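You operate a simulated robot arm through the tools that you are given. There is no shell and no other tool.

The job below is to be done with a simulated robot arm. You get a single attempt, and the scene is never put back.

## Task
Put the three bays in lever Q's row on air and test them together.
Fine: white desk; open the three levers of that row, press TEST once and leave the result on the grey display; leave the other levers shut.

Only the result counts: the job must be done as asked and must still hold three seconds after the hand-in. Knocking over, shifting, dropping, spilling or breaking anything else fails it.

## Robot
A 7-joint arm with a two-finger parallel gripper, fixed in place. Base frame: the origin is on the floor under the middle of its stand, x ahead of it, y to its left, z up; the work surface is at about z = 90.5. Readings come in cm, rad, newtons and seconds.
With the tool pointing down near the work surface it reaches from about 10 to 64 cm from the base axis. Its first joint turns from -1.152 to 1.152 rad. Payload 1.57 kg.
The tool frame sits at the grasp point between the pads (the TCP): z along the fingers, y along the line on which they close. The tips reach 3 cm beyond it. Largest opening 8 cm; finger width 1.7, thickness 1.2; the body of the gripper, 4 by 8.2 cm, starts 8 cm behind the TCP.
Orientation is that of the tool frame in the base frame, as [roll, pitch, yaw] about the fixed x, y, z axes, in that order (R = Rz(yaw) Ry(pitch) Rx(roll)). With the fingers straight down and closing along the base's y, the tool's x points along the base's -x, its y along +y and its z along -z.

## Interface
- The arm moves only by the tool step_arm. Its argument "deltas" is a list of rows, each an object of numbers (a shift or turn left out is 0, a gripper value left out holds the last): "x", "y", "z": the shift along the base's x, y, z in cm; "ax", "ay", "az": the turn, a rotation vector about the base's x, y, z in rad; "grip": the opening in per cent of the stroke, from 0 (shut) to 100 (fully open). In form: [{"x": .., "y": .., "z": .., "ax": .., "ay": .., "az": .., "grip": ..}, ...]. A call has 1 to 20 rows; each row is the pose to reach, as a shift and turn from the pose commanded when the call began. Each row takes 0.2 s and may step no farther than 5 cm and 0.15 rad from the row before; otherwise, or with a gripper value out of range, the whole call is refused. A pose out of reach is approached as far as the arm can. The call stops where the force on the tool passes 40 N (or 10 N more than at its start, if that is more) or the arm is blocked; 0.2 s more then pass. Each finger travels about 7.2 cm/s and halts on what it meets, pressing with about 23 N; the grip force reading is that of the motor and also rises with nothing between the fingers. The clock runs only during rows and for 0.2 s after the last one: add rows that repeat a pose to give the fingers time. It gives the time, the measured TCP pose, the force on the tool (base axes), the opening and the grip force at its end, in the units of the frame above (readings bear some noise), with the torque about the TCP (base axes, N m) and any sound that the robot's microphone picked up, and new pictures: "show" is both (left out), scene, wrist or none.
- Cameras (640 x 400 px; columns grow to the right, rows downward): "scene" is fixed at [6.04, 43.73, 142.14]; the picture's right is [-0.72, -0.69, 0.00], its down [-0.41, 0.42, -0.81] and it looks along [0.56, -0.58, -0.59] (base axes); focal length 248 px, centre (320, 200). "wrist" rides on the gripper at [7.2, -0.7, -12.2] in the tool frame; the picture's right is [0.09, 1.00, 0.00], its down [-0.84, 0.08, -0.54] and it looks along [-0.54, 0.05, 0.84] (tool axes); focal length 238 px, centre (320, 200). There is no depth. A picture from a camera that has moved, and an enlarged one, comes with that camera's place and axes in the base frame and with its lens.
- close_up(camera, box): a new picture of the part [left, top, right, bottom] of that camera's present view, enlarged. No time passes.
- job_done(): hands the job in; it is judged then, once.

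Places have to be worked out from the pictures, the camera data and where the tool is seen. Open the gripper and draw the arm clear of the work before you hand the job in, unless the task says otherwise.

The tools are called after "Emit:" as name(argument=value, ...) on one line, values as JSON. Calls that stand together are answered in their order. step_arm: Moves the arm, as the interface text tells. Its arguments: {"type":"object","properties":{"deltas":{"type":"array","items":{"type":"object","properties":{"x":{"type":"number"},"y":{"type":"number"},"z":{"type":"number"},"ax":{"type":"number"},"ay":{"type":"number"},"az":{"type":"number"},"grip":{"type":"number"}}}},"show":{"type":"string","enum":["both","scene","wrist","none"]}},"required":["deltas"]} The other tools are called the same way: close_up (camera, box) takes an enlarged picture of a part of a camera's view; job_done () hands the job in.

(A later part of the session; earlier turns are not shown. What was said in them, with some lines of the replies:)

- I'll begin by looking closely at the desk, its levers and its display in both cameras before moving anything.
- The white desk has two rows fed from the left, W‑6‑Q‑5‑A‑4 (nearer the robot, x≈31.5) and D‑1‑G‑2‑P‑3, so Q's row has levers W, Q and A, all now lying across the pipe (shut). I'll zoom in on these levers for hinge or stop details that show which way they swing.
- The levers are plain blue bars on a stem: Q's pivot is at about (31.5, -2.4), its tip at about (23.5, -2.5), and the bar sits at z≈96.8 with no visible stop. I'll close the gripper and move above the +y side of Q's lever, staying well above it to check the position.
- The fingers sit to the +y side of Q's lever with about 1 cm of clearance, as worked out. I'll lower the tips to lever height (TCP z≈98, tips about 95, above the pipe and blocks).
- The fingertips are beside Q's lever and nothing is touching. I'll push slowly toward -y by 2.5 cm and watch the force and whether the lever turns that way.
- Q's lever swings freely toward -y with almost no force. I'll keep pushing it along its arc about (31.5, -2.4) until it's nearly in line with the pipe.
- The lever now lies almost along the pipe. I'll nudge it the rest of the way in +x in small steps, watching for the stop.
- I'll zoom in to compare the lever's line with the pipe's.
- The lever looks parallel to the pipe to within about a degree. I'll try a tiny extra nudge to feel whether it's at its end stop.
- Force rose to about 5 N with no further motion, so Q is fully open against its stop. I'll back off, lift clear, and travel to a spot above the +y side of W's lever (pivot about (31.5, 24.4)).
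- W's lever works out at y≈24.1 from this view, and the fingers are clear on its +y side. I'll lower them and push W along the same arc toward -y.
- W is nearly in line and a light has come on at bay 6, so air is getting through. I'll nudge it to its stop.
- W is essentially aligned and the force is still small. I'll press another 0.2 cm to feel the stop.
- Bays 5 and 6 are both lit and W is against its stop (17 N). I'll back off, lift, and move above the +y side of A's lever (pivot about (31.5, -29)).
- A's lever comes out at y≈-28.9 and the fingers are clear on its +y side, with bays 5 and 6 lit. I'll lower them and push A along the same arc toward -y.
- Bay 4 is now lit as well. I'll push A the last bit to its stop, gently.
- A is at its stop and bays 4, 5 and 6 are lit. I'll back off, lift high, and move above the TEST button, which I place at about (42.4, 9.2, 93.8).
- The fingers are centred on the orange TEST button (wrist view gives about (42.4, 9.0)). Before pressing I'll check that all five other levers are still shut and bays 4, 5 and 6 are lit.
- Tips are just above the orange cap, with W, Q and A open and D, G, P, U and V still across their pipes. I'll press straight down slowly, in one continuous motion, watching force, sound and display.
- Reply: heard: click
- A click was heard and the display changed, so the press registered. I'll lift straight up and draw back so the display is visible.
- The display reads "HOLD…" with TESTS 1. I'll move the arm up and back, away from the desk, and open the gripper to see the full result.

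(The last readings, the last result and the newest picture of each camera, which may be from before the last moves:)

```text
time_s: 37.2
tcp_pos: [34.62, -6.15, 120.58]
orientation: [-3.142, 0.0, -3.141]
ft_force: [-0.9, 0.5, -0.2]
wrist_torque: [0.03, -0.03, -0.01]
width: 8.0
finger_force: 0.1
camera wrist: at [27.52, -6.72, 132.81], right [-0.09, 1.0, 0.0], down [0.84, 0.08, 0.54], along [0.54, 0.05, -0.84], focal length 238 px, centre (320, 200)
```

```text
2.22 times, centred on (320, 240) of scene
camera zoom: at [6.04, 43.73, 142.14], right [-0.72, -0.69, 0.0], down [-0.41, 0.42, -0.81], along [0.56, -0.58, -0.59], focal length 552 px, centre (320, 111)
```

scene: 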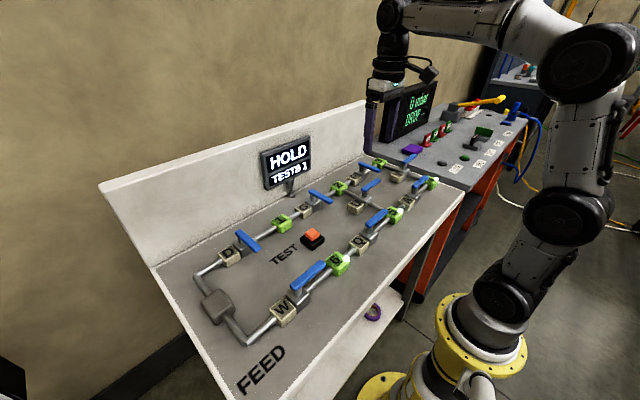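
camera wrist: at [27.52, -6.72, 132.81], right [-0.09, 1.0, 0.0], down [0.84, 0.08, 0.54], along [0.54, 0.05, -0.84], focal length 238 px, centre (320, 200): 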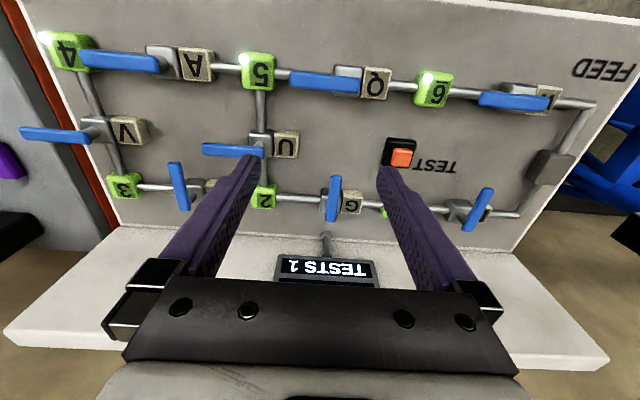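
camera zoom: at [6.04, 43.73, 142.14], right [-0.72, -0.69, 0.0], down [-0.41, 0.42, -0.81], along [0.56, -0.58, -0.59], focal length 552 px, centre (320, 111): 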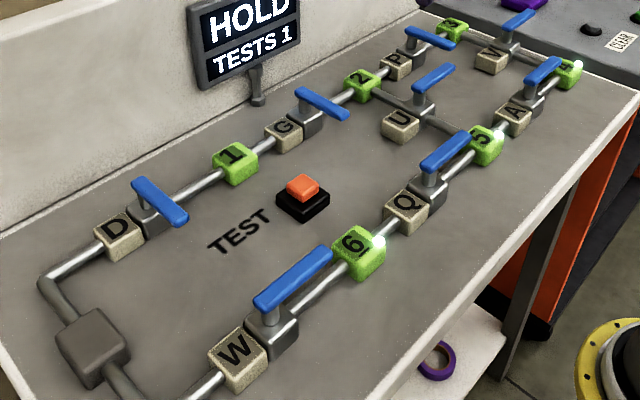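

The display shows "HOLD / TESTS 1", which could be the result or just a phase of the test. I'll hold still for several seconds and see whether it changes.

Emit:
step_arm(deltas=[{"z": 0}, {"z": 0}, {"z": 0}, {"z": 0}, {"z": 0}, {"z": 0}, {"z": 0}, {"z": 0}, {"z": 0}, {"z": 0}, {"z": 0}, {"z": 0}, {"z": 0}, {"z": 0}, {"z": 0}, {"z": 0}, {"z": 0}, {"z": 0}, {"z": 0}, {"z": 0}], show="scene")

Emit:
close_up(camera="scene", box=[250, 130, 330, 200])

```text
time_s: 41.4
tcp_pos: [34.65, -6.09, 120.57]
orientation: [-3.141, 0.0, 3.14]
ft_force: [-0.5, -0.8, 0.6]
wrist_torque: [-0.03, 0.02, -0.01]
width: 8.01
finger_force: 0.0
```

scene: 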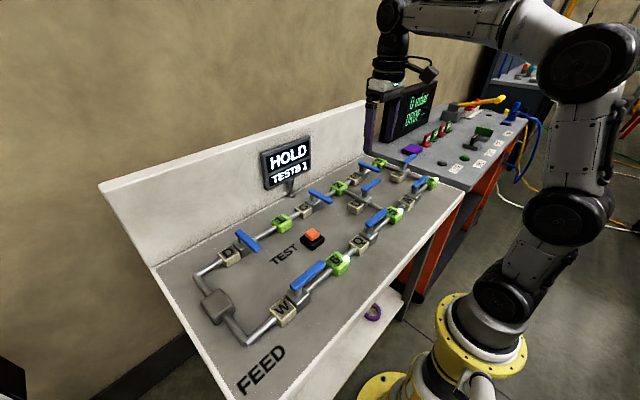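

```text
5.71 times, centred on (290, 165) of scene
camera zoom: at [6.04, 43.73, 142.14], right [-0.72, -0.69, 0.0], down [-0.41, 0.42, -0.81], along [0.56, -0.58, -0.59], focal length 1420 px, centre (491, 400)
```

zoom: 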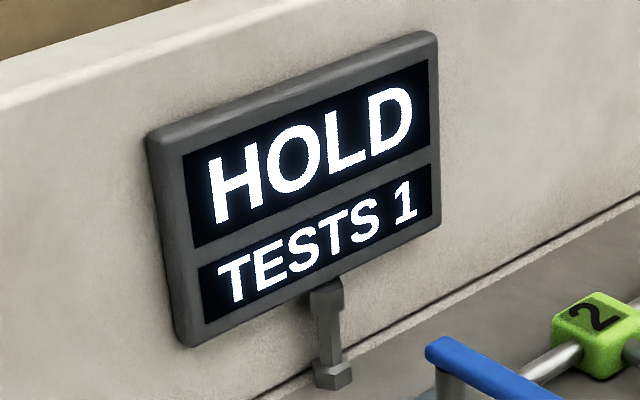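

It still reads HOLD about 7 s after the press. I'll wait a bit longer to be sure it's the settled result and not a passing phase.

Emit:
step_arm(deltas=[{"z": 0}, {"z": 0}, {"z": 0}, {"z": 0}, {"z": 0}, {"z": 0}, {"z": 0}, {"z": 0}, {"z": 0}, {"z": 0}, {"z": 0}, {"z": 0}, {"z": 0}, {"z": 0}, {"z": 0}, {"z": 0}, {"z": 0}, {"z": 0}, {"z": 0}, {"z": 0}], show="none")

Emit:
step_arm(deltas=[{"z": 0}, {"z": 0}, {"z": 0}, {"z": 0}, {"z": 0}, {"z": 0}, {"z": 0}, {"z": 0}, {"z": 0}, {"z": 0}, {"z": 0}, {"z": 0}, {"z": 0}, {"z": 0}, {"z": 0}, {"z": 0}, {"z": 0}, {"z": 0}, {"z": 0}, {"z": 0}], show="both")

Emit:
close_up(camera="scene", box=[250, 130, 330, 200])

```text
time_s: 45.6
tcp_pos: [34.68, -5.91, 120.62]
orientation: [-3.141, 0.001, 3.141]
ft_force: [0.4, -0.4, 0.2]
wrist_torque: [-0.01, 0.01, 0.01]
width: 8.02
finger_force: 0.0
```

```text
time_s: 49.8
tcp_pos: [34.61, -6.09, 120.66]
orientation: [-3.14, -0.001, -3.141]
ft_force: [0.4, -0.2, 0.3]
wrist_torque: [0.0, 0.0, -0.01]
width: 8.0
finger_force: 0.1
camera wrist: at [27.53, -6.71, 132.81], right [-0.09, 1.0, 0.0], down [0.84, 0.08, 0.54], along [0.54, 0.05, -0.84], focal length 238 px, centre (320, 200)
```

scene: 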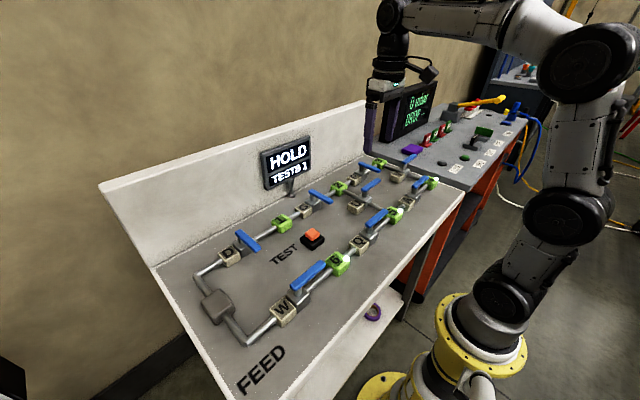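
wrist: 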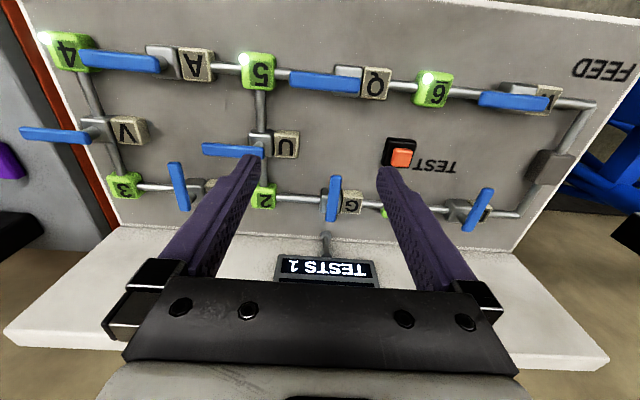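

```text
5.71 times, centred on (290, 165) of scene
camera zoom: at [6.04, 43.73, 142.14], right [-0.72, -0.69, 0.0], down [-0.41, 0.42, -0.81], along [0.56, -0.58, -0.59], focal length 1420 px, centre (491, 400)
```

zoom: 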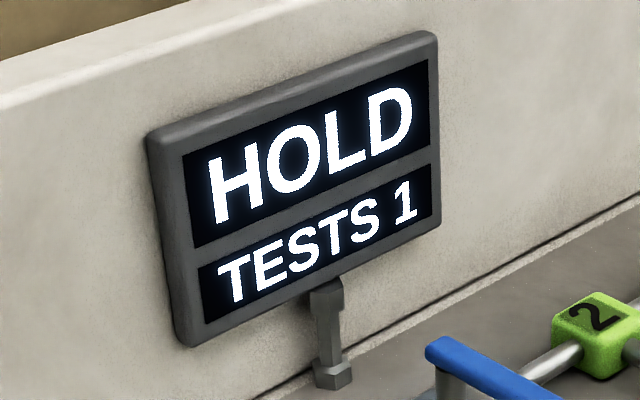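

The display has stayed on "HOLD / TESTS 1" for about 15 s, so I take it as the settled result. W, Q and A are open with bays 6, 5 and 4 lit, and D, G, P, U and V are still shut. The arm is clear with the gripper open, so I'm handing the job in.

Emit:
job_done()

```text
The job is handed in.
```

The three bays in lever Q's row (6, 5 and 4) are on air and were tested together. The grey display reads "HOLD / TESTS 1".

- **Levers:** W, Q and A are open against their stops, and the lights on bays 6, 5 and 4 are on. D, G, P, U and V are still shut.
- **Test:** I pressed TEST once. The display briefly showed something starting "TES", then "HOLD", which stayed unchanged for about 15 seconds. I took "HOLD" as the final result, since nothing on the desk explains what it means.
- **Finish:** The arm is clear of the desk with the gripper open, and I saw nothing else knocked or moved.
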